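You operate a simulated robot arm through the tools that you are given. There is no shell and no other tool.

You run a simulated robot arm. Do the job below in one go: nothing can be reset, and whatever is moved stays where it is left.

## Task
Warm the water to suit the labels and wash the red and blue scarves.
Fine: in the blue wash tub; the steel bottle's pump adds hot water; dip each once, unspoilt; lay them on the drying rack; the other scarves stay dry.

The check looks at the end state, three seconds after you hand in, the way a careful person would. Anything else that was tipped, shoved, dropped, spilled or broken makes it a failure.

## Robot
A 7-joint arm with a two-finger parallel gripper, fixed in place. Base frame: the origin is on the floor under the middle of its stand, x ahead of it, y to its left, z up; the work surface is at about z = 850. Lengths are in mm, angles in rad, forces in N, time in s.
With the tool pointing down near the work surface it reaches from about 220 to 740 mm from the base axis. Its first joint turns from -2.897 to 2.897 rad. Payload 1.57 kg.
The TCP is the grasp point between the finger pads, 30 mm short of the fingertips. In the tool frame z runs along the fingers and y along their closing line. The gripper opens to 110 mm. The fingers are 24 mm wide and 12 mm thick; the gripper's body (48 by 112 mm) begins 78 mm behind the TCP.
Orientation is that of the tool frame in the base frame, as a unit quaternion [x, y, z, w]. With the fingers straight down and closing along the base's y, the tool's x points along the base's -x, its y along +y and its z along -z.

## Interface
- The arm moves only by the tool arm_command. Its argument "increments" is a list of rows, each a list of 3 entries, a list of its own where there are three numbers: the shift along the tool's x, y, z in mm, then the turn, a rotation vector about the tool's x, y, z in rad, then the finger opening in mm, from 0 to 110. In form: [[[tx, ty, tz], [rx, ry, rz], jaw], ...]. A call has 1 to 20 rows; each row shifts and turns the commanded pose from where the row before left it, along the tool's axes as they then stand. Rows are played at 5 a second. More than 50 mm and 0.15 rad between two rows, or a gripper value outside its range, and nothing of the call is played. A pose out of reach is approached as far as the arm can. The call stops where the force on the tool passes 40 N (or 10 N more than at its start, if that is more) or the arm is blocked; 0.2 s more then pass. Each finger travels about 45 mm/s and halts on what it meets, pressing with about 24 N; the grip force reading is that of the motor and also rises with nothing between the fingers. The clock runs only during rows and for 0.2 s after the last one: add rows that do not move to give the fingers time. The reply holds the time, the measured pose of the TCP, the force on the tool along the base axes, the opening and the grip force, in the units named above and with some noise, with the torque about the TCP (base axes, N m) and any sound that the robot's microphone picked up.
- Cameras (640 x 400 px; columns grow to the right, rows downward): "scene" is fixed at [50.7, 649.5, 1613]; the picture's right is [-0.63, -0.77, 0.00], its down [-0.63, 0.51, -0.59] and it looks along [0.45, -0.37, -0.81] (base axes); focal length 328 px, centre (320, 200). "wrist" rides on the gripper at [70, 16, -141] in the tool frame; the picture's right is [-0.23, 0.97, 0.00], its down [-0.86, -0.20, -0.48] and it looks along [-0.47, -0.11, 0.88] (tool axes); focal length 222 px, centre (320, 200). There is no depth. A picture from a camera that has moved, and an enlarged one, comes with that camera's place and axes in the base frame and with its lens.
- camera(camera): a new picture of that camera. No time passes.
- lift_body(by): slides the trunk up (or, below 0, down) by that many mm; the arm rides with it, the base frame stays. It gives what a move gives, with no picture.
- close_up(camera, box): a new picture of the part [left, top, right, bottom] of that camera's present view, enlarged. No time passes.
- finish_job(): hands the job in; it is judged then, once.

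Places have to be worked out from the pictures, the camera data and where the tool is seen. Open the gripper and draw the arm clear of the work before you hand the job in, unless the task says otherwise.

The tools are called after "Request:" by a JSON object that holds its "api" and its "payload". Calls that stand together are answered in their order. arm_command: Moves the arm, as the interface text tells. Its arguments: {"type":"object","properties":{"increments":{"type":"array","items":{"type":"array"}}},"required":["increments"]} The other tools are called the same way: lift_body (by) moves the trunk up or down; camera (camera) takes a picture; close_up (camera, box) takes an enlarged picture of a part of a camera's view; finish_job () hands the job in.

At the start:

```text
time: 0.0
position: [185.4, 413.5, 1357.2]
ee_rot: [0.0, 1.0, 0.0, 0.0]
force: [0.2, 0.0, -0.9]
ft_torque: [0.02, 0.01, 0.01]
grip_width: 110.2
gripper_force: 0.1
trunk travel left (down, up): [-520.0, 70.0]
```

scene: 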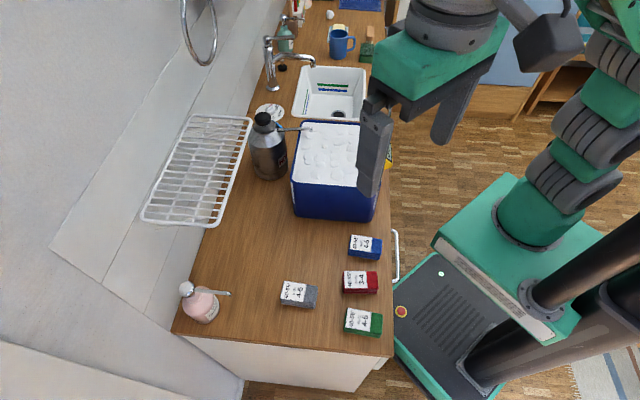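
wrist: 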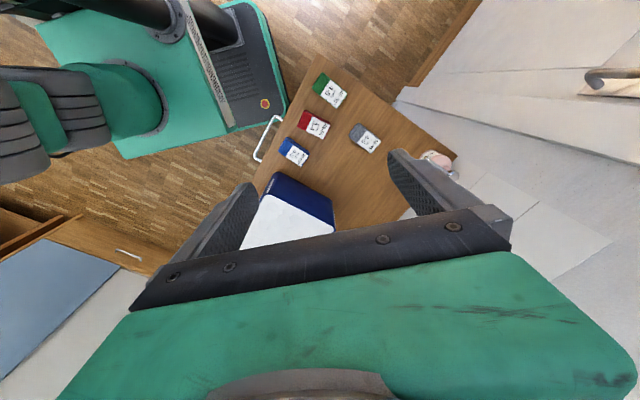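

The scene shows a blue tub full of foam or water, a steel pump bottle beside it, a drying rack on the left and four folded labelled scarves. I'll enlarge the labels, the tub and the bottle first.

Request:
{"api": "close_up", "payload": {"camera": "scene", "box": [330, 225, 400, 269]}}

Request:
{"api": "close_up", "payload": {"camera": "scene", "box": [330, 260, 400, 304]}}

Request:
{"api": "close_up", "payload": {"camera": "scene", "box": [240, 90, 400, 190]}}

Request:
{"api": "close_up", "payload": {"camera": "scene", "box": [270, 260, 400, 341]}}

Request:
{"api": "close_up", "payload": {"camera": "scene", "box": [130, 90, 290, 240]}}

```text
9.09 times, centred on (365, 247) of scene
camera zoom: at [50.7, 649.5, 1613.0], right [-0.63, -0.77, 0.0], down [-0.63, 0.51, -0.59], along [0.45, -0.37, -0.81], focal length 2978 px, centre (-89, -227)
```

zoom: 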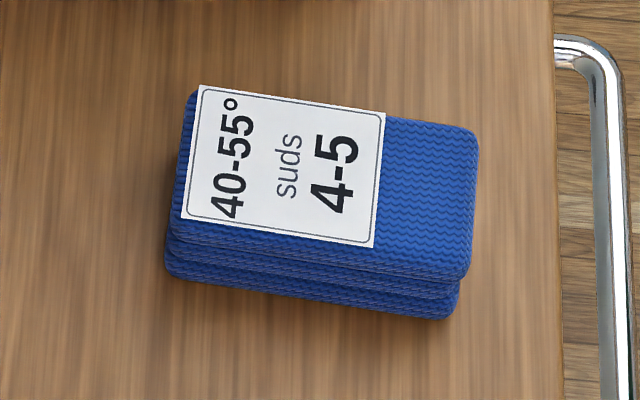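

```text
9.09 times, centred on (365, 282) of scene
camera zoom: at [50.7, 649.5, 1613.0], right [-0.63, -0.77, 0.0], down [-0.63, 0.51, -0.59], along [0.45, -0.37, -0.81], focal length 2978 px, centre (-89, -546)
```

zoom: 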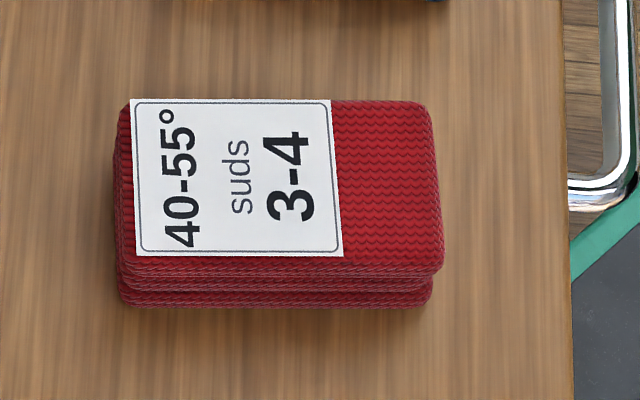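

```text
4.00 times, centred on (320, 140) of scene
camera zoom: at [50.7, 649.5, 1613.0], right [-0.63, -0.77, 0.0], down [-0.63, 0.51, -0.59], along [0.45, -0.37, -0.81], focal length 1310 px, centre (320, 440)
```

zoom: 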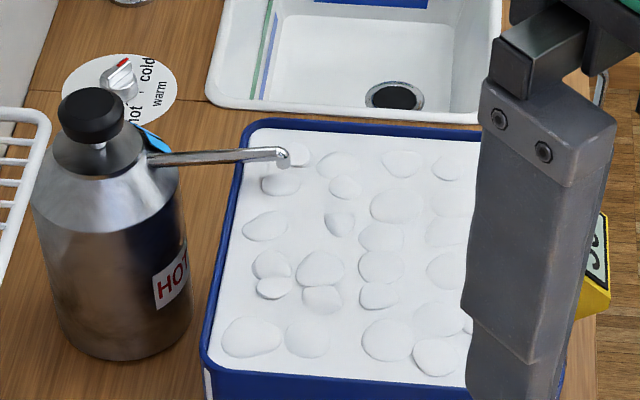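

```text
4.92 times, centred on (335, 300) of scene
camera zoom: at [50.7, 649.5, 1613.0], right [-0.63, -0.77, 0.0], down [-0.63, 0.51, -0.59], along [0.45, -0.37, -0.81], focal length 1613 px, centre (246, -295)
```

zoom: 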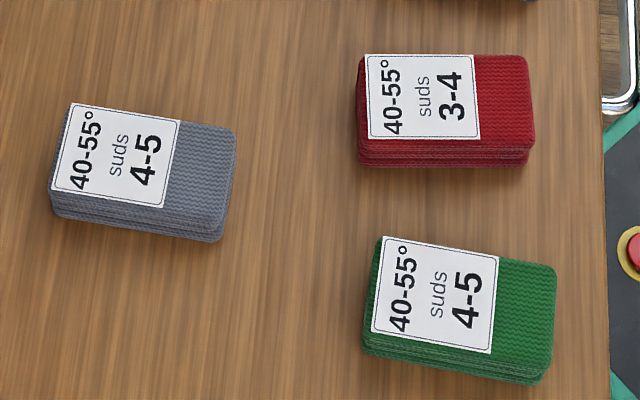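

```text
2.67 times, centred on (210, 165) of scene
camera zoom: at [50.7, 649.5, 1613.0], right [-0.63, -0.77, 0.0], down [-0.63, 0.51, -0.59], along [0.45, -0.37, -0.81], focal length 874 px, centre (613, 293)
```

zoom: 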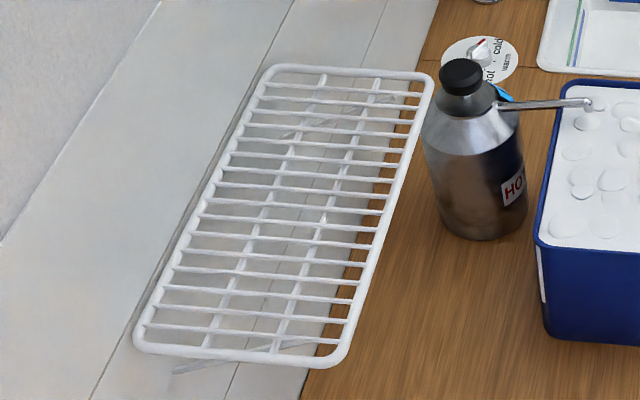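

Blue is labelled 40-55° suds 4-5 and red 40-55° suds 3-4. I'll now check the dial plate, the yellow item behind the gripper and the rest of the counter.

Request:
{"api": "close_up", "payload": {"camera": "scene", "box": [370, 120, 410, 180]}}

Request:
{"api": "close_up", "payload": {"camera": "scene", "box": [240, 0, 400, 120]}}

Request:
{"api": "close_up", "payload": {"camera": "scene", "box": [160, 265, 260, 340]}}

Request:
{"api": "close_up", "payload": {"camera": "wrist", "box": [220, 60, 460, 250]}}

Request:
{"api": "close_up", "payload": {"camera": "scene", "box": [245, 95, 300, 190]}}

```text
6.67 times, centred on (390, 150) of scene
camera zoom: at [50.7, 649.5, 1613.0], right [-0.63, -0.77, 0.0], down [-0.63, 0.51, -0.59], along [0.45, -0.37, -0.81], focal length 2184 px, centre (-147, 533)
```

zoom: 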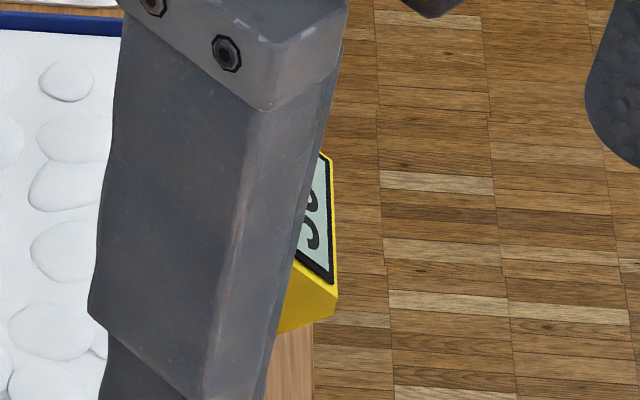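

```text
3.33 times, centred on (320, 60) of scene
camera zoom: at [50.7, 649.5, 1613.0], right [-0.63, -0.77, 0.0], down [-0.63, 0.51, -0.59], along [0.45, -0.37, -0.81], focal length 1092 px, centre (320, 667)
```

zoom: 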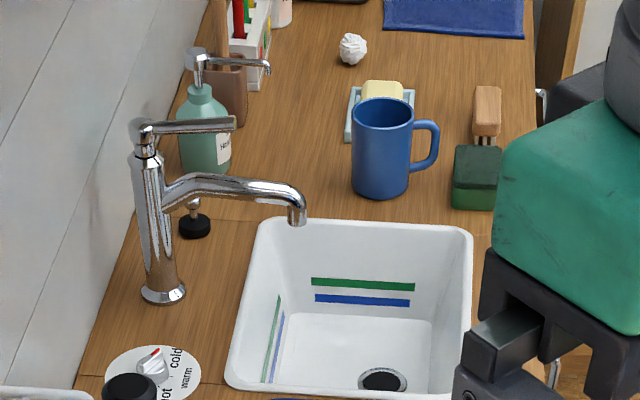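

```text
5.33 times, centred on (210, 302) of scene
camera zoom: at [50.7, 649.5, 1613.0], right [-0.63, -0.77, 0.0], down [-0.63, 0.51, -0.59], along [0.45, -0.37, -0.81], focal length 1747 px, centre (907, -347)
```

zoom: 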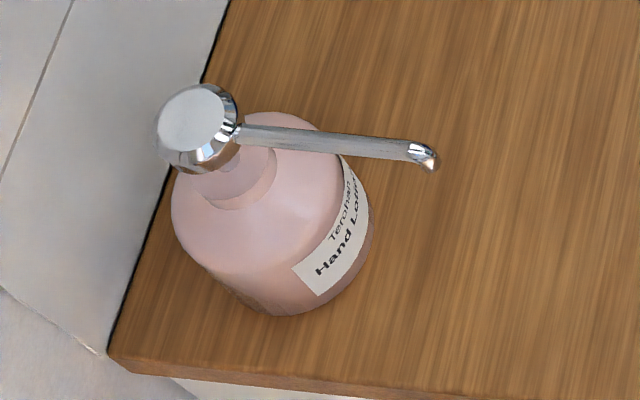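

```text
2.11 times, centred on (340, 155) of wrist
camera zoom: at [115.9, 429.4, 1498.5], right [0.23, 0.97, 0.0], down [0.86, -0.2, 0.48], along [0.47, -0.11, -0.88], focal length 468 px, centre (278, 295)
```

zoom: 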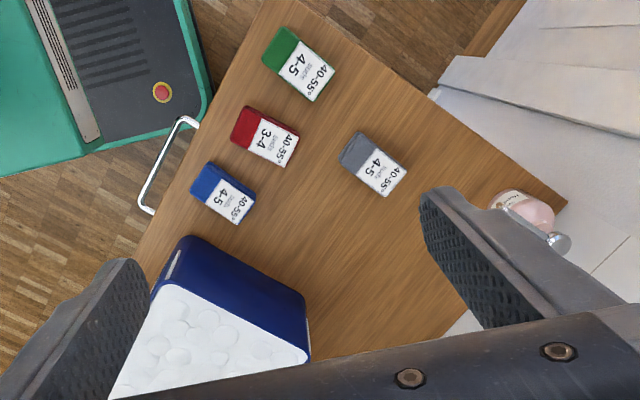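

```text
4.21 times, centred on (272, 142) of scene
camera zoom: at [50.7, 649.5, 1613.0], right [-0.63, -0.77, 0.0], down [-0.63, 0.51, -0.59], along [0.45, -0.37, -0.81], focal length 1379 px, centre (520, 442)
```

zoom: 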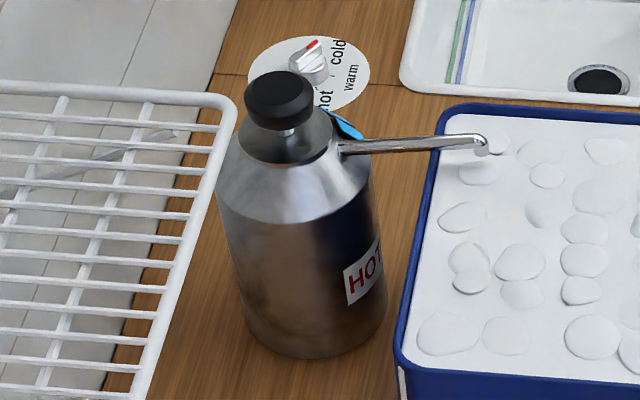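

The gripper hides part of the tub and the yellow display, so I'll move the hand to about (250, 270) and yaw it square to the counter, which runs about 45° to the base axes. It stays at z ≈ 1357, well above everything.

Request:
{"api": "arm_command", "payload": {"increments": [[[-16, -36, 0], [0, 0, 0], 110], [[-16, -36, 0], [0, 0, 0], 110], [[-16, -36, 0], [0, 0, 0], 110], [[-16, -36, 0], [0, 0, 0], 110], [[0, 0, 0], [0, 0, -0.15], 110], [[0, 0, 0], [0, 0, -0.15], 110], [[0, 0, 0], [0, 0, -0.15], 110], [[0, 0, 0], [0, 0, -0.15], 110], [[0, 0, 0], [0, 0, -0.15], 110], [[0, 0, 0], [0, 0, -0.06], 110], [[0, 0, 0], [0, 0, 0], 110]]}}

Request:
{"api": "camera", "payload": {"camera": "scene"}}

Request:
{"api": "camera", "payload": {"camera": "wrist"}}

```text
time: 2.4
position: [251.2, 269.9, 1358.8]
ee_rot: [-0.395, 0.919, 0.0, 0.0]
force: [0.3, 0.5, -0.4]
ft_torque: [-0.02, 0.01, 0.01]
grip_width: 110.0
gripper_force: 0.0
trunk travel left (down, up): [-520.0, 70.0]
```

```text
taken
```

scene: 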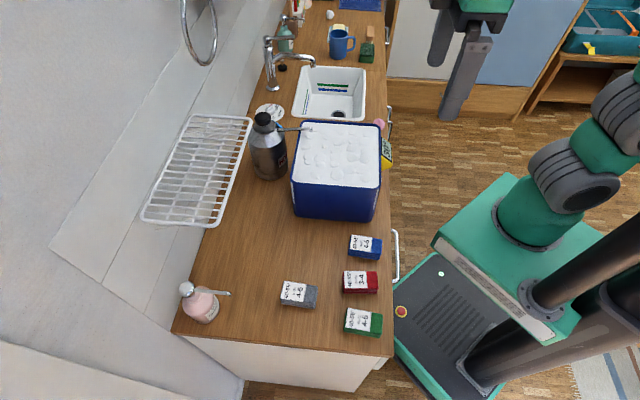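

```text
taken
camera wrist: at [190.5, 229.4, 1498.9], right [-0.55, 0.84, 0.0], down [0.73, 0.48, 0.48], along [0.4, 0.26, -0.88], focal length 222 px, centre (320, 200)
```

wrist: 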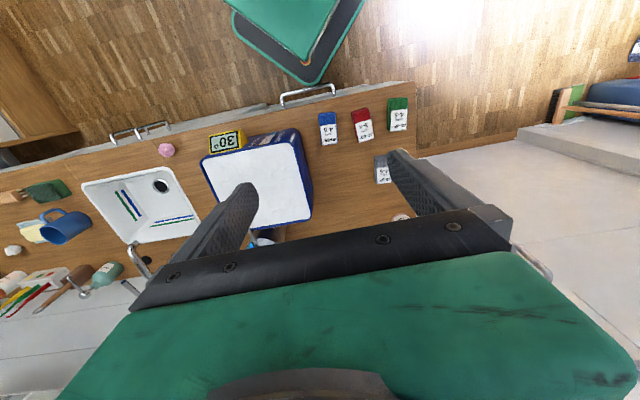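

The display on the tub side now comes into view, so I'll enlarge it and the tub side.

Request:
{"api": "close_up", "payload": {"camera": "wrist", "box": [190, 110, 320, 191]}}

Request:
{"api": "close_up", "payload": {"camera": "scene", "box": [280, 110, 400, 185]}}

Request:
{"api": "close_up", "payload": {"camera": "wrist", "box": [300, 80, 420, 190]}}

Request:
{"api": "close_up", "payload": {"camera": "wrist", "box": [0, 100, 200, 320]}}

```text
4.92 times, centred on (255, 150) of wrist
camera zoom: at [190.5, 229.4, 1498.9], right [-0.55, 0.84, 0.0], down [0.73, 0.48, 0.48], along [0.4, 0.26, -0.88], focal length 1094 px, centre (640, 444)
```

zoom: 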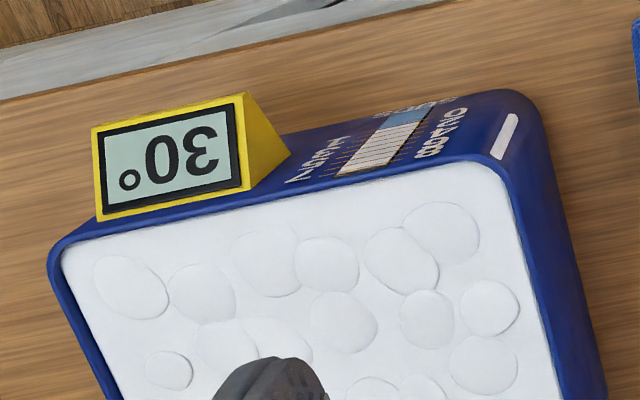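

```text
5.33 times, centred on (340, 148) of scene
camera zoom: at [50.7, 649.5, 1613.0], right [-0.63, -0.77, 0.0], down [-0.63, 0.51, -0.59], along [0.45, -0.37, -0.81], focal length 1747 px, centre (213, 480)
```

zoom: 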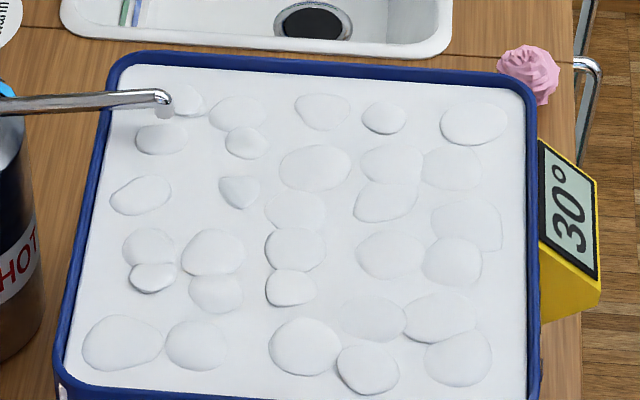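

```text
3.64 times, centred on (360, 135) of wrist
camera zoom: at [190.5, 229.4, 1498.9], right [-0.55, 0.84, 0.0], down [0.73, 0.48, 0.48], along [0.4, 0.26, -0.88], focal length 808 px, centre (174, 436)
```

zoom: 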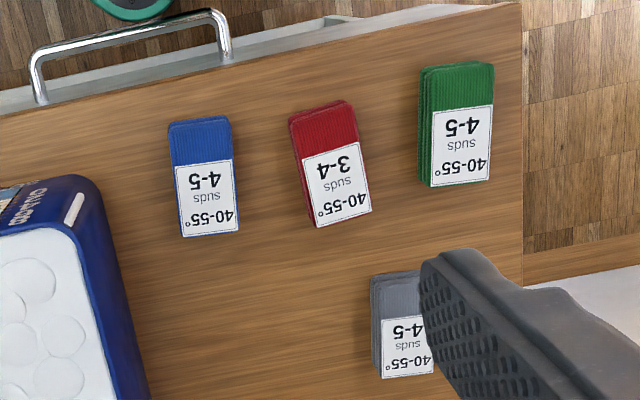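

```text
1.82 times, centred on (100, 210) of wrist
camera zoom: at [190.5, 229.4, 1498.9], right [-0.55, 0.84, 0.0], down [0.73, 0.48, 0.48], along [0.4, 0.26, -0.88], focal length 404 px, centre (720, 182)
```

zoom: 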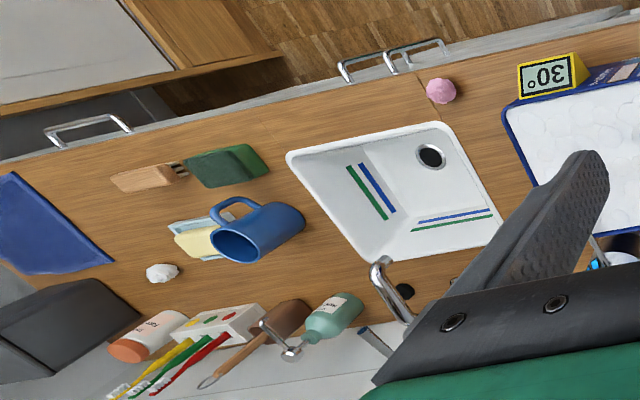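

The thermometer reads 30°, and a printed gauge sits on the robot-facing side of the tub. From two views the tub rim is at z ≈ 1011, centred near (473, 243). I'll go to about (371, 140, 1130) in front of the tub and tilt the hand outward to read that side.

Request:
{"api": "arm_command", "payload": {"increments": [[[1.7, -25.2, 32.7], [0, 0, 0], 110], [[1.7, -25.2, 32.7], [0, 0, 0], 110], [[1.7, -25.2, 32.7], [0, 0, 0], 110], [[1.7, -25.2, 32.7], [0, 0, 0], 110], [[1.7, -25.2, 32.7], [0, 0, 0], 110], [[1.7, -25.2, 32.7], [0, 0, 0], 110], [[1.7, -25.2, 32.7], [0, 0, 0], 110], [[0, 0, 0], [0, -0.15, 0], 110], [[0, 0, 0], [0, -0.15, 0], 110], [[0, 0, 0], [0, -0.15, 0], 110], [[0, 0, 0], [0, 0, 0], 110]]}}

Request:
{"api": "camera", "payload": {"camera": "wrist"}}

Request:
{"api": "camera", "payload": {"camera": "scene"}}

```text
time: 4.8
position: [368.3, 139.0, 1128.9]
ee_rot: [-0.384, 0.896, 0.089, 0.206]
force: [0.5, -0.3, -0.1]
ft_torque: [0.01, -0.02, 0.0]
grip_width: 110.1
gripper_force: 0.0
trunk travel left (down, up): [-520.0, 70.0]
```

```text
taken
camera wrist: at [270.7, 59.4, 1225.0], right [-0.56, 0.82, 0.1], down [0.53, 0.27, 0.8], along [0.63, 0.51, -0.59], focal length 222 px, centre (320, 200)
```

wrist: 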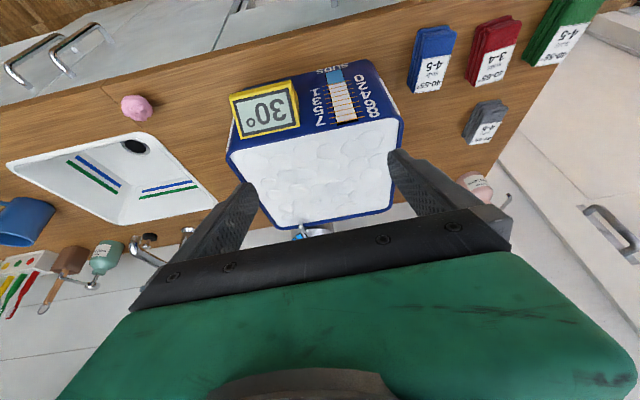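

```text
taken
```

scene: 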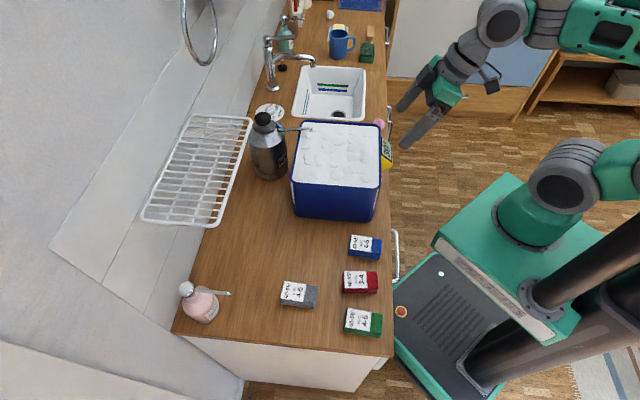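

The suds gauge is now in view, so I'll enlarge it and the thermometer.

Request:
{"api": "close_up", "payload": {"camera": "wrist", "box": [220, 55, 412, 175]}}

Request:
{"api": "close_up", "payload": {"camera": "wrist", "box": [300, 60, 390, 130]}}

Request:
{"api": "close_up", "payload": {"camera": "scene", "box": [130, 90, 330, 240]}}

```text
3.33 times, centred on (316, 115) of wrist
camera zoom: at [270.7, 59.4, 1225.0], right [-0.56, 0.82, 0.1], down [0.53, 0.27, 0.8], along [0.63, 0.51, -0.59], focal length 740 px, centre (333, 483)
```

zoom: 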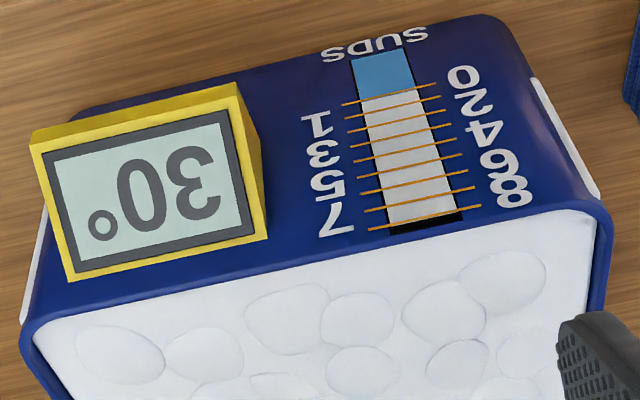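

```text
5.71 times, centred on (345, 95) of wrist
camera zoom: at [270.7, 59.4, 1225.0], right [-0.56, 0.82, 0.1], down [0.53, 0.27, 0.8], along [0.63, 0.51, -0.59], focal length 1269 px, centre (177, 800)
```

zoom: 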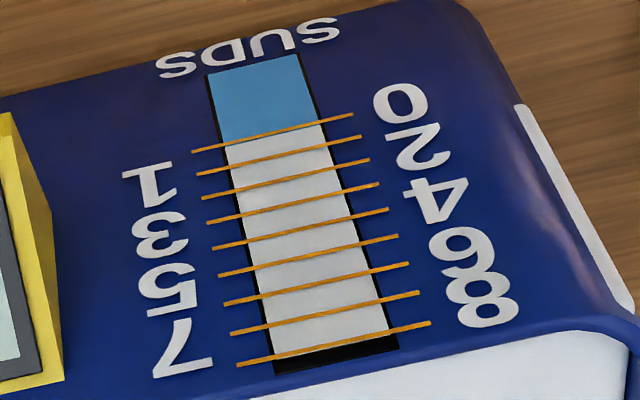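

```text
2.67 times, centred on (230, 165) of scene
camera zoom: at [50.7, 649.5, 1613.0], right [-0.63, -0.77, 0.0], down [-0.63, 0.51, -0.59], along [0.45, -0.37, -0.81], focal length 874 px, centre (560, 293)
```

zoom: 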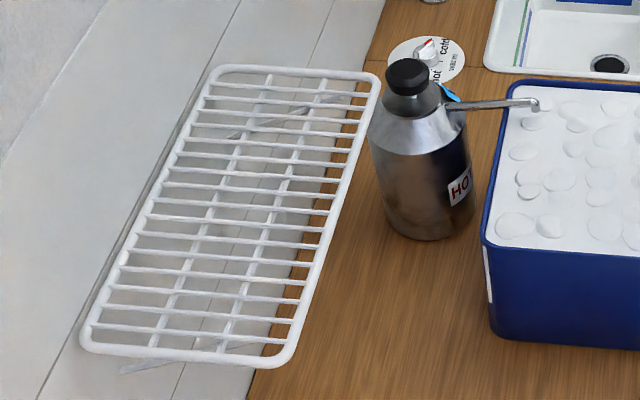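

The suds gauge reads 8 and the temperature 30°. Blue needs suds 4-5 and red 3-4, so the suds have to fall, and I'll watch whether time, pumping or dipping drives that. Next I'll look at the rack from t≈0 with the hand tilted well outward to get its height.

Request:
{"api": "arm_command", "payload": {"increments": [[[-18.8, 33, -17.8], [0, 0, 0], 110], [[-18.8, 33, -17.8], [0, 0, 0], 110], [[-18.8, 33, -17.8], [0, 0, 0], 110], [[-18.8, 33, -17.8], [0, 0, 0], 110], [[-18.8, 33, -17.8], [0, 0, 0], 110], [[0, 0, 0], [0, -0.15, 0], 110], [[0, 0, 0], [0, -0.15, 0], 110], [[0, 0, 0], [0, -0.15, 0], 110], [[0, 0, 0], [0, -0.15, 0], 110], [[0, 0, 0], [0, 0, 0], 110]]}}

Request:
{"api": "camera", "payload": {"camera": "wrist"}}

Request:
{"api": "camera", "payload": {"camera": "scene"}}

```text
time: 7.0
position: [280.4, 285.3, 1249.1]
ee_rot: [-0.341, 0.795, 0.198, 0.46]
force: [0.6, -0.1, 0.1]
ft_torque: [0.0, 0.0, 0.03]
grip_width: 109.8
gripper_force: 0.1
trunk travel left (down, up): [-520.0, 70.0]
```

```text
taken
camera wrist: at [160.7, 182.4, 1258.8], right [-0.63, 0.75, 0.2], down [0.15, -0.13, 0.98], along [0.76, 0.64, -0.03], focal length 222 px, centre (320, 200)
```

wrist: 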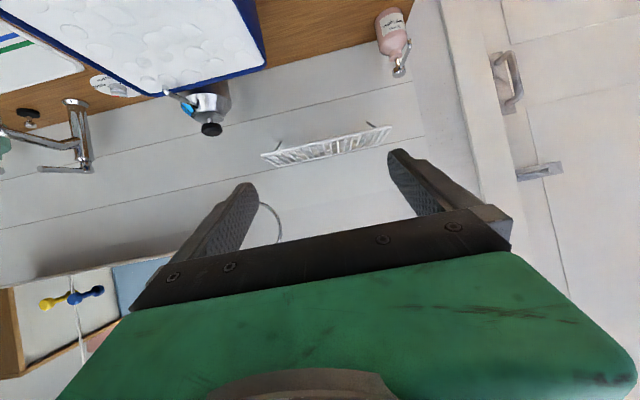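

```text
taken
```

scene: 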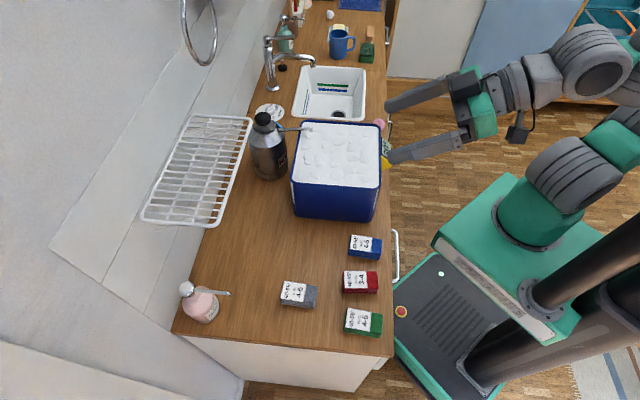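

Request:
{"api": "close_up", "payload": {"camera": "wrist", "box": [250, 105, 410, 180]}}

Request:
{"api": "close_up", "payload": {"camera": "wrist", "box": [100, 20, 280, 150]}}

```text
4.00 times, centred on (330, 142) of wrist
camera zoom: at [160.7, 182.4, 1258.8], right [-0.63, 0.75, 0.2], down [0.15, -0.13, 0.98], along [0.76, 0.64, -0.03], focal length 888 px, centre (280, 430)
```

zoom: 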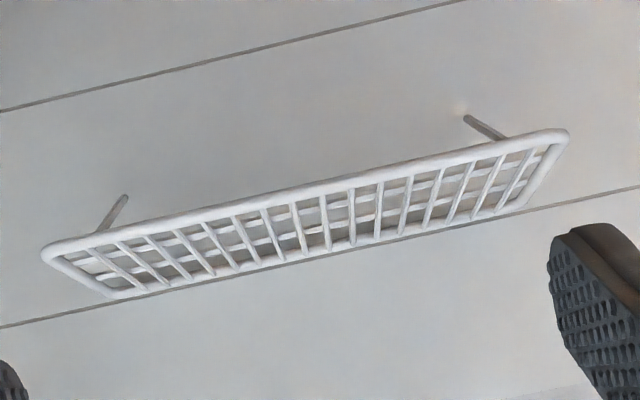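

```text
3.08 times, centred on (190, 85) of wrist
camera zoom: at [160.7, 182.4, 1258.8], right [-0.63, 0.75, 0.2], down [0.15, -0.13, 0.98], along [0.76, 0.64, -0.03], focal length 684 px, centre (720, 554)
```

zoom: 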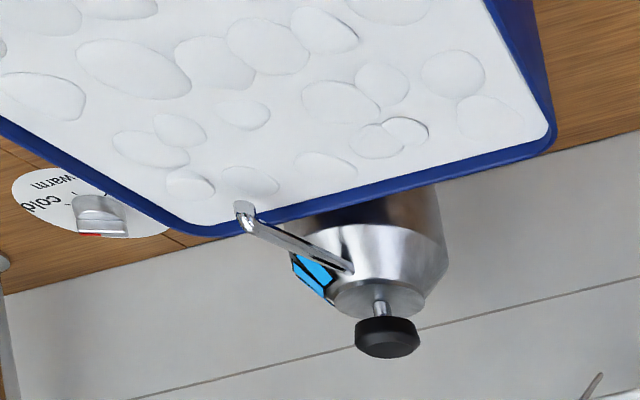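

The rack is wall-mounted. Triangulating both views puts its top at z ≈ 1128, centred near (536, 550) and about 274×132 mm, with the near edge about 703 mm out. I'll look more closely at the bottle and its blue mark, and back at the scene for the cap.

Request:
{"api": "close_up", "payload": {"camera": "wrist", "box": [160, 75, 240, 140]}}

Request:
{"api": "close_up", "payload": {"camera": "scene", "box": [245, 95, 325, 145]}}

```text
6.15 times, centred on (200, 108) of wrist
camera zoom: at [160.7, 182.4, 1258.8], right [-0.63, 0.75, 0.2], down [0.15, -0.13, 0.98], along [0.76, 0.64, -0.03], focal length 1367 px, centre (1058, 769)
```

zoom: 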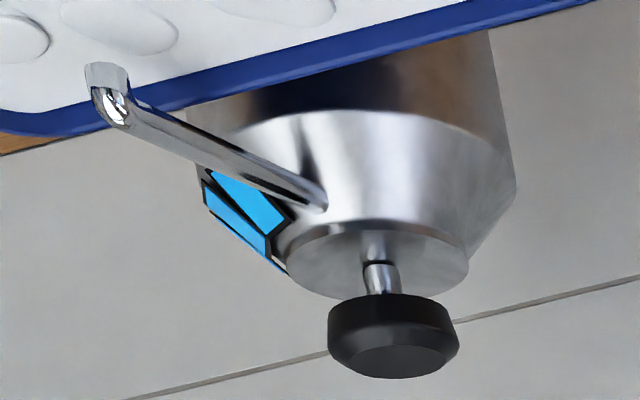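

```text
8.00 times, centred on (285, 120) of scene
camera zoom: at [50.7, 649.5, 1613.0], right [-0.63, -0.77, 0.0], down [-0.63, 0.51, -0.59], along [0.45, -0.37, -0.81], focal length 2621 px, centre (600, 840)
```

zoom: 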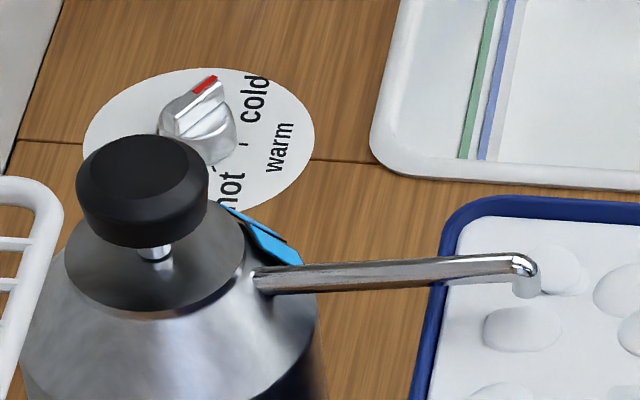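

The cap top is about (657, 342, 1057), with a blue panel on the bottle's sink side. I'll swing to the sink side, still high at z ≈ 1255, to see that panel and recheck the suds gauge.

Request:
{"api": "arm_command", "payload": {"increments": [[[-3.6, -42.4, 3.5], [0, 0, 0], 110], [[-3.6, -42.4, 3.5], [0, 0, 0], 110], [[-3.6, -42.4, 3.5], [0, 0, 0], 110], [[-3.6, -42.4, 3.5], [0, 0, 0], 110], [[-3.6, -42.4, 3.5], [0, 0, 0], 110], [[-3.6, -42.4, 3.5], [0, 0, 0], 110], [[-3.6, -42.4, 3.5], [0, 0, 0], 110], [[-3.6, -42.4, 3.5], [0, 0, 0], 110], [[0, 0, 0], [-0.111, 0, -0.0637], 110], [[0, 0, 0], [-0.111, 0, -0.0637], 110], [[0, 0, 0], [-0.111, 0, -0.0637], 110], [[0, 0, 0], [0, 0, 0], 110]]}}

Request:
{"api": "camera", "payload": {"camera": "wrist"}}

Request:
{"api": "camera", "payload": {"camera": "scene"}}

```text
time: 7.7
position: [201.2, 344.5, 1259.9]
ee_rot: [-0.531, 0.677, 0.309, 0.406]
force: [-1.0, 0.7, -0.4]
ft_torque: [-0.05, 0.03, 0.01]
grip_width: 109.9
gripper_force: 0.2
trunk travel left (down, up): [-520.0, 70.0]
stopped in row 3: the arm was blocked; the commanded pose is now the measured one
```

```text
taken
camera wrist: at [147.2, 194.9, 1265.8], right [-0.92, 0.35, 0.19], down [0.18, -0.06, 0.98], along [0.35, 0.94, -0.01], focal length 222 px, centre (320, 200)
```

wrist: 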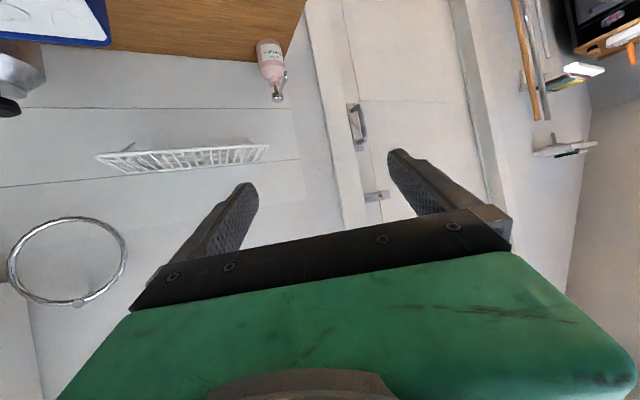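

```text
taken
```

scene: 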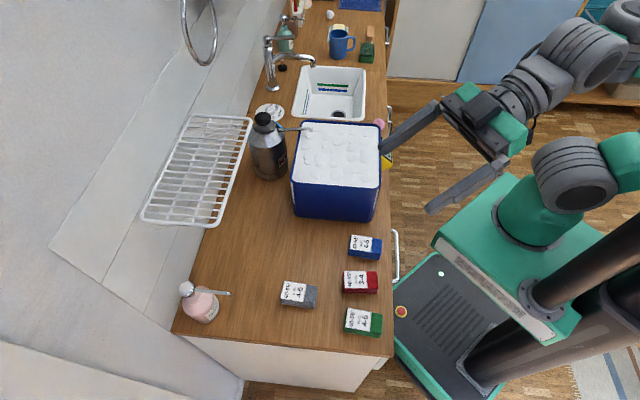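

The arm took an odd path and was blocked after two rows, and the scene looks untouched. I'll untilt the hand in place to get back to a well-behaved upright posture.

Request:
{"api": "arm_command", "payload": {"increments": [[[0, 0, 0], [0, 0.15, 0], 110], [[0, 0, 0], [0, 0.15, 0], 110], [[0, 0, 0], [0, 0.15, 0], 110], [[0, 0, 0], [0, 0.15, 0], 110], [[0, 0, 0], [0, 0.15, 0], 110], [[0, 0, 0], [0, 0.15, 0], 110], [[0, 0, 0], [0, 0.15, 0], 110], [[0, 0, 0], [0, 0, 0], 110]]}}

Request:
{"api": "camera", "payload": {"camera": "scene"}}

```text
time: 9.5
position: [202.7, 343.1, 1259.3]
ee_rot: [-0.613, 0.79, 0.001, 0.011]
force: [0.3, 0.2, -0.2]
ft_torque: [-0.01, -0.04, 0.02]
grip_width: 110.0
gripper_force: 0.1
trunk travel left (down, up): [-520.0, 70.0]
```

```text
taken
```

scene: 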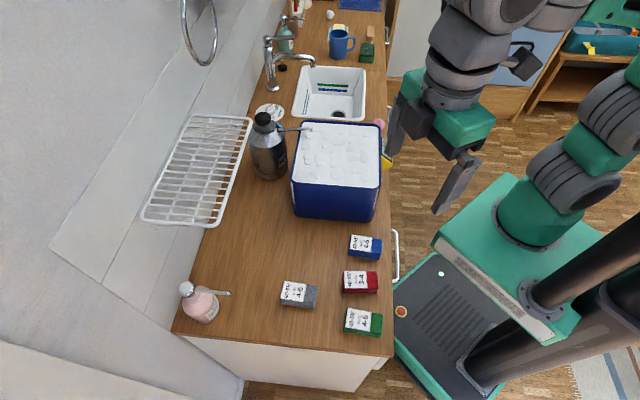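

The hand is upright again. I'll travel upright this time to about (540, 40), then tilt moderately toward the bottle's sink side.

Request:
{"api": "arm_command", "payload": {"increments": [[[19.1, -36.5, 0], [0, 0, 0], 110], [[19.1, -36.5, 0], [0, 0, 0], 110], [[19.1, -36.5, 0], [0, 0, 0], 110], [[19.1, -36.5, 0], [0, 0, 0], 110], [[19.1, -36.5, 0], [0, 0, 0], 110], [[19.1, -36.5, 0], [0, 0, 0], 110], [[19.1, -36.5, 0], [0, 0, 0], 110], [[19.1, -36.5, 0], [0, 0, 0], 110], [[19.1, -36.5, 0], [0, 0, 0], 110], [[19.1, -36.5, 0], [0, 0, 0], 110], [[19.1, -36.5, 0], [0, 0, 0], 110], [[0, 0, 0], [0, -0.15, 0], 110], [[0, 0, 0], [0, -0.15, 0], 110], [[0, 0, 0], [0, -0.15, 0], 110], [[0, 0, 0], [0, 0, 0], 110]]}}

Request:
{"api": "camera", "payload": {"camera": "wrist"}}

Request:
{"api": "camera", "payload": {"camera": "scene"}}

```text
time: 12.7
position: [538.7, 40.8, 1258.6]
ee_rot: [-0.597, 0.769, 0.133, 0.186]
force: [0.3, 0.4, -0.9]
ft_torque: [0.04, 0.0, -0.02]
grip_width: 110.0
gripper_force: 0.0
trunk travel left (down, up): [-520.0, 70.0]
```

```text
taken
camera wrist: at [490.0, -77.2, 1352.8], right [-0.89, 0.44, 0.09], down [0.32, 0.49, 0.81], along [0.32, 0.75, -0.58], focal length 222 px, centre (320, 200)
```

wrist: 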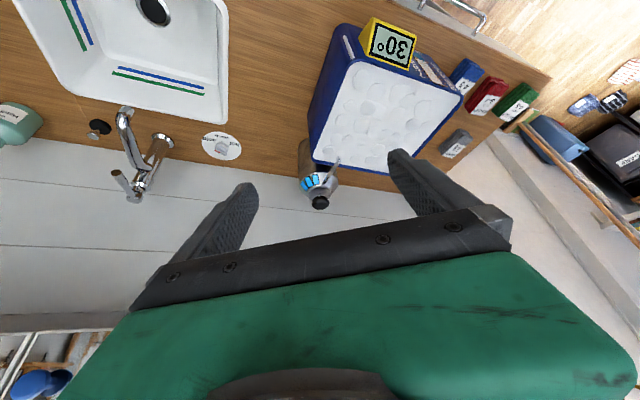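

```text
taken
```

scene: 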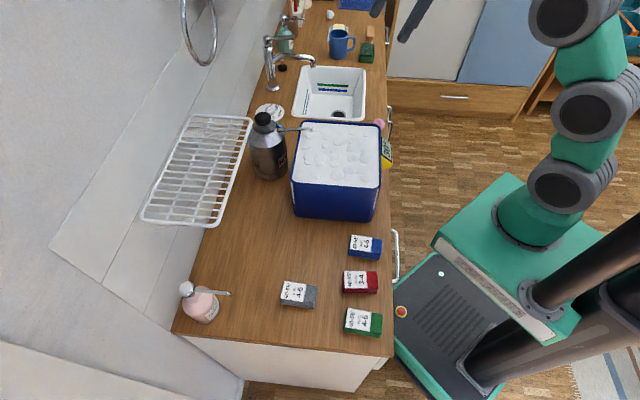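

The bottle with its blue panel is now in the wrist view, so I'll enlarge it and the suds gauge.

Request:
{"api": "close_up", "payload": {"camera": "wrist", "box": [288, 160, 352, 215]}}

Request:
{"api": "close_up", "payload": {"camera": "wrist", "box": [300, 15, 480, 180]}}

```text
7.27 times, centred on (320, 188) of wrist
camera zoom: at [490.0, -77.2, 1352.8], right [-0.89, 0.44, 0.09], down [0.32, 0.49, 0.81], along [0.32, 0.75, -0.58], focal length 1615 px, centre (320, 291)
```

zoom: 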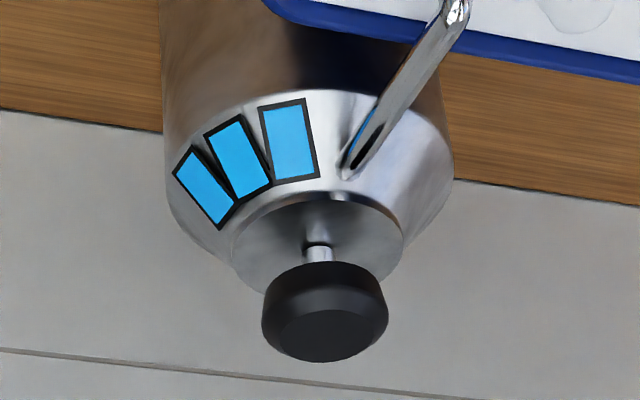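

```text
2.42 times, centred on (390, 98) of wrist
camera zoom: at [490.0, -77.2, 1352.8], right [-0.89, 0.44, 0.09], down [0.32, 0.49, 0.81], along [0.32, 0.75, -0.58], focal length 538 px, centre (150, 448)
```

zoom: 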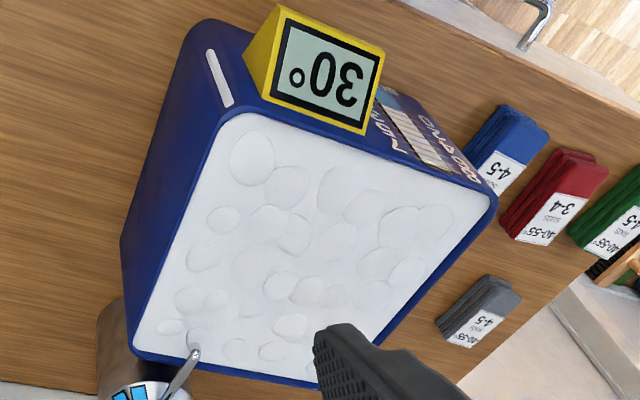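

The bottle shows three filled charge bars and the suds still look like about 8. I'll untilt, close the fingers and go above the pump cap at (657, 342, 1200).

Request:
{"api": "arm_command", "payload": {"increments": [[[0, 0, 0], [0, 0.15, 0], 110], [[0, 0, 0], [0, 0.15, 0], 80], [[0, 0, 0], [0, 0.15, 0], 60], [[0, 0, 0], [0, 0, 0.127], 40], [[0, 0, 0], [0, 0, 0.127], 20], [[0, 0, 0], [0, 0, 0.127], 0], [[0, 0, 0], [0, 0, 0.127], 0], [[-37.5, 15.2, 7.3], [0, 0, 0], 0], [[-37.5, 15.2, 7.3], [0, 0, 0], 0], [[-37.5, 15.2, 7.3], [0, 0, 0], 0], [[-37.5, 15.2, 7.3], [0, 0, 0], 0], [[-37.5, 15.2, 7.3], [0, 0, 0], 0], [[-37.5, 15.2, 7.3], [0, 0, 0], 0], [[-37.5, 15.2, 7.3], [0, 0, 0], 0], [[-37.5, 15.2, 7.3], [0, 0, 0], 0], [[0, 0, 0], [0, 0, 0], 0]]}}

Request:
{"api": "camera", "payload": {"camera": "wrist"}}

Request:
{"api": "camera", "payload": {"camera": "scene"}}

```text
time: 16.1
position: [603.4, 289.9, 1190.2]
ee_rot: [-0.395, 0.919, 0.004, 0.012]
force: [-0.7, 0.8, 0.0]
ft_torque: [-0.02, 0.04, 0.01]
grip_width: 0.0
gripper_force: 21.4
out of reach, approached as far as the arm can: row 13, 14, 15
trunk travel left (down, up): [-520.0, 70.0]
```

```text
taken
camera wrist: at [541.6, 247.5, 1329.0], right [-0.55, 0.84, 0.0], down [0.73, 0.47, 0.5], along [0.42, 0.28, -0.87], focal length 222 px, centre (320, 200)
```

wrist: 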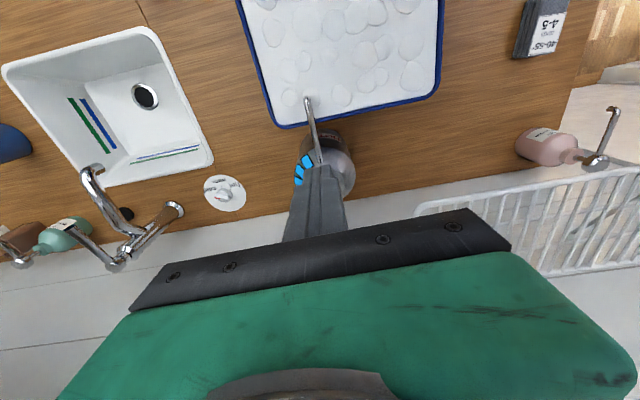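

```text
taken
```

scene: 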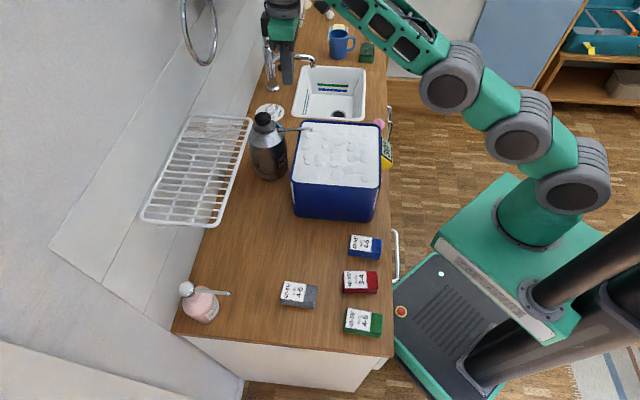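

The upright tool tops out at about r 670 here, because the shoulder is too low for this height. I'll raise the trunk 70 mm and use a slight outward tilt for the pump and the rack.

Request:
{"api": "lift_body", "payload": {"by": 70}}

```text
time: 17.2
position: [603.4, 289.2, 1260.3]
ee_rot: [-0.395, 0.919, 0.004, 0.01]
force: [-0.2, 1.0, 0.5]
ft_torque: [0.04, 0.01, 0.0]
grip_width: 0.0
gripper_force: 21.4
trunk travel left (down, up): [-590.0, 0.0]
```

I'll check how the commanded pose carried over the lift: tilt −0.15 about tool y, down 30 mm, then read the pose.

Request:
{"api": "arm_command", "payload": {"increments": [[[0, 0, 30], [0, 0, 0], 0], [[0, 0, 0], [0, -0.14, 0], 0], [[0, 0, 0], [0, 0, 0], 0]]}}

```text
time: 18.0
position: [604.8, 290.0, 1230.8]
ee_rot: [-0.394, 0.915, 0.032, 0.076]
force: [-1.2, -0.6, -0.4]
ft_torque: [0.0, -0.03, 0.0]
grip_width: 0.0
gripper_force: 20.5
trunk travel left (down, up): [-590.0, 0.0]
```

The commanded pose now follows the measured one, with a tilt of about 0.165 rad. I'll move the fingertips to just above the cap, TCP about (653.6, 338.4, 1150), and look.

Request:
{"api": "arm_command", "payload": {"increments": [[[-18.2, -0.7, 30.3], [0, 0, 0], 0], [[-18.2, -0.7, 30.3], [0, 0, 0], 0], [[-18.2, -0.7, 30.3], [0, 0, 0], 0], [[0, 0, 0], [0, 0, 0], 0]]}}

Request:
{"api": "camera", "payload": {"camera": "scene"}}

Request:
{"api": "close_up", "payload": {"camera": "wrist", "box": [250, 100, 410, 220]}}

```text
time: 19.0
position: [655.7, 337.4, 1151.0]
ee_rot: [-0.392, 0.916, 0.031, 0.075]
force: [0.8, 0.2, -0.4]
ft_torque: [-0.01, 0.01, -0.02]
grip_width: 0.0
gripper_force: 20.6
trunk travel left (down, up): [-590.0, 0.0]
```

```text
taken
```

scene: 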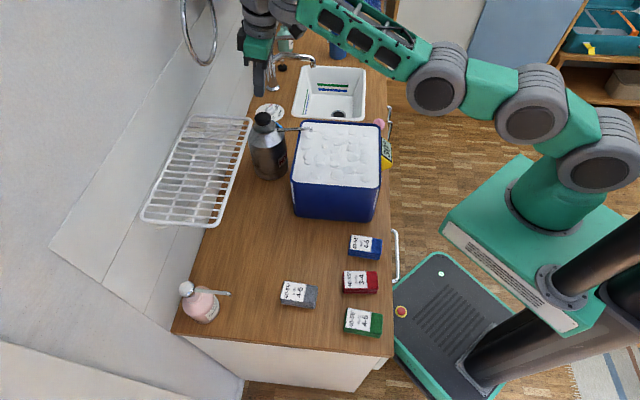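

```text
3.33 times, centred on (330, 160) of wrist
camera zoom: at [579.8, 282.2, 1278.6], right [-0.55, 0.83, 0.04], down [0.67, 0.42, 0.61], along [0.5, 0.36, -0.79], focal length 740 px, centre (287, 333)
```

zoom: 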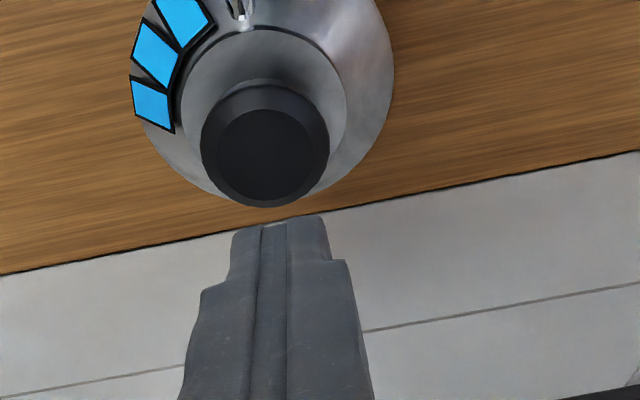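

This view puts the cap centre at about (661, 339, 1057), almost right under the fingertips. I'll descend 52 mm, then in small steps until I feel the cap.

Request:
{"api": "arm_command", "payload": {"increments": [[[4.2, 0, 25.6], [0, 0, 0], 0], [[4.2, 0, 25.6], [0, 0, 0], 0], [[0.5, 0, 3], [0, 0, 0], 0], [[0.5, 0, 3], [0, 0, 0], 0], [[0, 0, 0], [0, 0, 0], 0]]}}

Request:
{"api": "close_up", "payload": {"camera": "wrist", "box": [250, 100, 410, 220]}}

Request:
{"api": "close_up", "payload": {"camera": "scene", "box": [230, 70, 400, 190]}}

```text
time: 20.2
position: [653.4, 338.1, 1091.7]
ee_rot: [-0.393, 0.916, 0.031, 0.076]
force: [0.2, 0.1, -0.5]
ft_torque: [0.01, -0.01, 0.03]
grip_width: 0.0
gripper_force: 21.2
trunk travel left (down, up): [-590.0, 0.0]
```

```text
3.33 times, centred on (330, 160) of wrist
camera zoom: at [578.6, 283.1, 1219.1], right [-0.55, 0.83, 0.04], down [0.67, 0.42, 0.61], along [0.49, 0.36, -0.79], focal length 740 px, centre (287, 333)
```

zoom: 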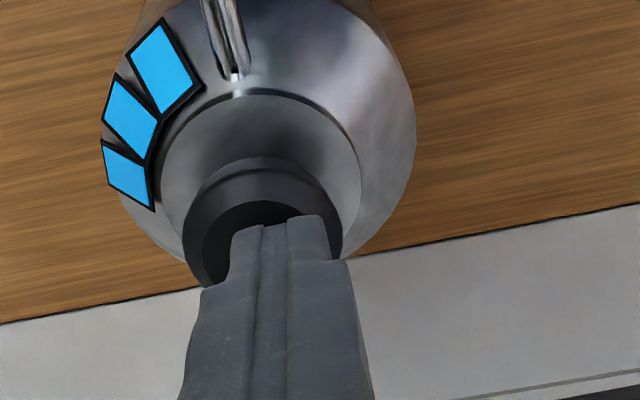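

```text
3.33 times, centred on (315, 130) of scene
camera zoom: at [50.7, 649.5, 1613.0], right [-0.63, -0.77, 0.0], down [-0.63, 0.51, -0.59], along [0.45, -0.37, -0.81], focal length 1092 px, centre (337, 433)
```

zoom: 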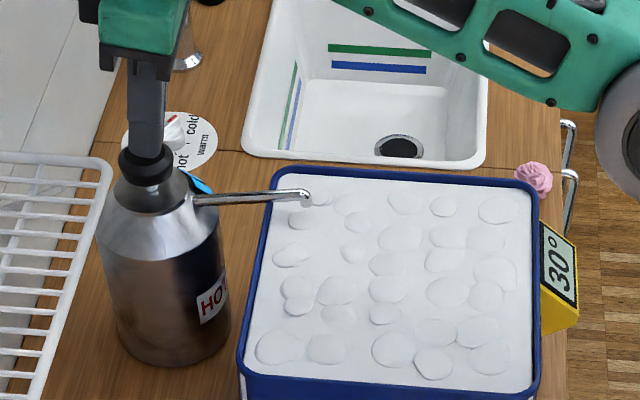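

The fingertips are about 5 mm above the cap and 5–6 mm off toward −t, so I'll correct that and press down in 2 mm steps while watching the force.

Request:
{"api": "arm_command", "payload": {"increments": [[[0, -5, 0], [0, 0, 0], 0], [[0.33, 0, 2], [0, 0, 0], 0], [[0.33, 0, 2], [0, 0, 0], 0], [[0.33, 0, 2], [0, 0, 0], 0], [[0.33, 0, 2], [0, 0, 0], 0]]}}

Request:
{"api": "close_up", "payload": {"camera": "scene", "box": [230, 70, 400, 190]}}

```text
time: 21.4
position: [656.1, 333.3, 1082.3]
ee_rot: [-0.394, 0.916, 0.032, 0.076]
force: [-0.7, -0.6, 1.5]
ft_torque: [0.01, 0.01, 0.02]
grip_width: 0.2
gripper_force: 21.3
trunk travel left (down, up): [-590.0, 0.0]
```

```text
3.33 times, centred on (315, 130) of scene
camera zoom: at [50.7, 649.5, 1613.0], right [-0.63, -0.77, 0.0], down [-0.63, 0.51, -0.59], along [0.45, -0.37, -0.81], focal length 1092 px, centre (337, 433)
```

zoom: 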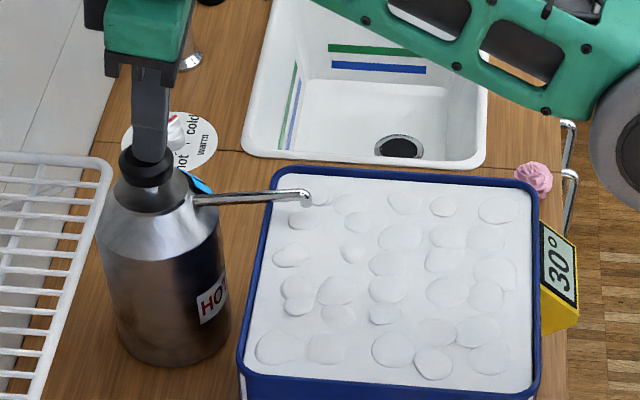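

The tips are at z ≈ 1053 and the force is just starting to rise, so I'll continue pressing slowly.

Request:
{"api": "arm_command", "payload": {"increments": [[[0.33, 0, 2], [0, 0, 0], 0], [[0.33, 0, 2], [0, 0, 0], 0], [[0.33, 0, 2], [0, 0, 0], 0]]}}

Request:
{"api": "close_up", "payload": {"camera": "scene", "box": [230, 70, 400, 190]}}

```text
time: 22.2
position: [656.6, 335.7, 1077.9]
ee_rot: [-0.393, 0.916, 0.032, 0.076]
force: [0.1, 0.2, 4.7]
ft_torque: [0.03, 0.0, -0.05]
grip_width: 0.0
gripper_force: 21.4
trunk travel left (down, up): [-590.0, 0.0]
```

```text
3.33 times, centred on (315, 130) of scene
camera zoom: at [50.7, 649.5, 1613.0], right [-0.63, -0.77, 0.0], down [-0.63, 0.51, -0.59], along [0.45, -0.37, -0.81], focal length 1092 px, centre (337, 433)
```

zoom: 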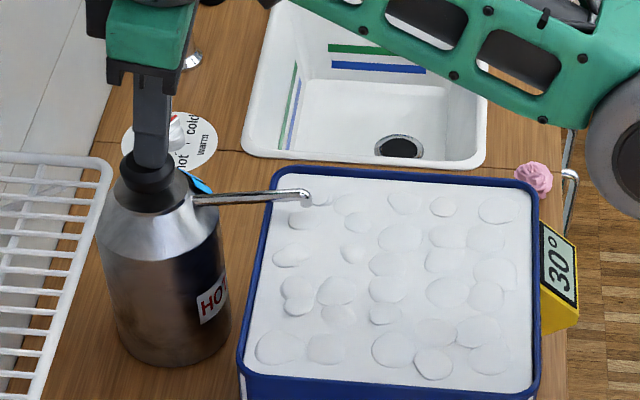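

The cap is going down with about 5 N of spring force. I'll continue the stroke.

Request:
{"api": "arm_command", "payload": {"increments": [[[0.33, 0, 2], [0, 0, 0], 0], [[0.33, 0, 2], [0, 0, 0], 0], [[0.33, 0, 2], [0, 0, 0], 0]]}}

Request:
{"api": "close_up", "payload": {"camera": "scene", "box": [230, 70, 400, 190]}}

```text
time: 23.0
position: [656.2, 335.2, 1071.2]
ee_rot: [-0.393, 0.916, 0.032, 0.076]
force: [0.2, 2.0, 7.6]
ft_torque: [0.01, -0.01, -0.07]
grip_width: 0.0
gripper_force: 21.5
trunk travel left (down, up): [-590.0, 0.0]
```

```text
3.33 times, centred on (315, 130) of scene
camera zoom: at [50.7, 649.5, 1613.0], right [-0.63, -0.77, 0.0], down [-0.63, 0.51, -0.59], along [0.45, -0.37, -0.81], focal length 1092 px, centre (337, 433)
```

zoom: 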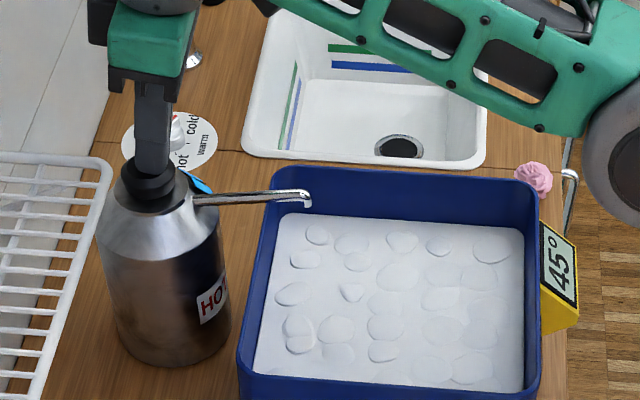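

One stroke took the water to 45° and the foam has dropped. I'll release the cap by rising straight up and then read the suds gauge.

Request:
{"api": "arm_command", "payload": {"increments": [[[-1.6, 0, -10], [0, 0, 0], 0], [[-1.6, 0, -10], [0, 0, 0], 0], [[-3.3, 0, -20], [0, 0, 0], 0], [[-6.6, 0, -40], [0, 0, 0], 0], [[-6.6, 0, -40], [0, 0, 0], 0], [[0, 0, 0], [0, 0, 0], 0]]}}

Request:
{"api": "close_up", "payload": {"camera": "scene", "box": [230, 70, 400, 190]}}

Request:
{"api": "close_up", "payload": {"camera": "wrist", "box": [240, 40, 420, 220]}}

```text
time: 24.4
position: [653.7, 324.8, 1189.2]
ee_rot: [-0.393, 0.916, 0.03, 0.075]
force: [-0.1, 1.1, 0.4]
ft_torque: [0.02, 0.03, 0.02]
grip_width: 0.2
gripper_force: 21.3
out of reach, approached as far as the arm can: row 5
trunk travel left (down, up): [-590.0, 0.0]
```

```text
3.33 times, centred on (315, 130) of scene
camera zoom: at [50.7, 649.5, 1613.0], right [-0.63, -0.77, 0.0], down [-0.63, 0.51, -0.59], along [0.45, -0.37, -0.81], focal length 1092 px, centre (337, 433)
```

zoom: 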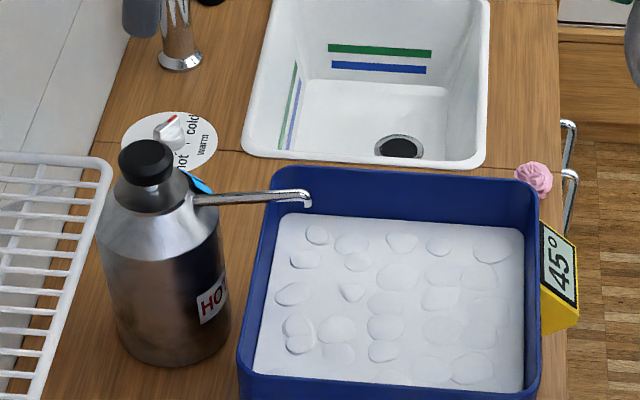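

```text
2.22 times, centred on (330, 130) of wrist
camera zoom: at [578.7, 270.0, 1317.1], right [-0.55, 0.83, 0.04], down [0.67, 0.42, 0.61], along [0.49, 0.36, -0.79], focal length 494 px, centre (298, 356)
```

zoom: 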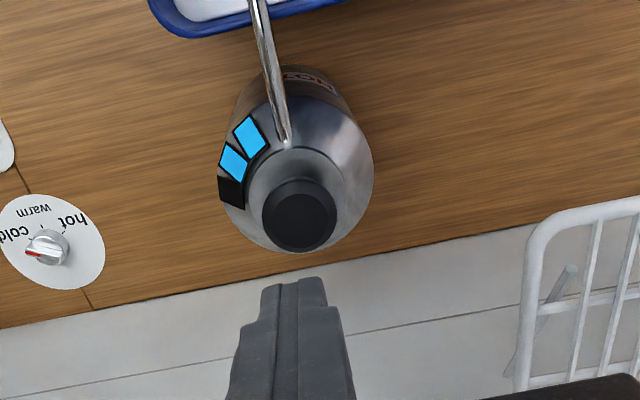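

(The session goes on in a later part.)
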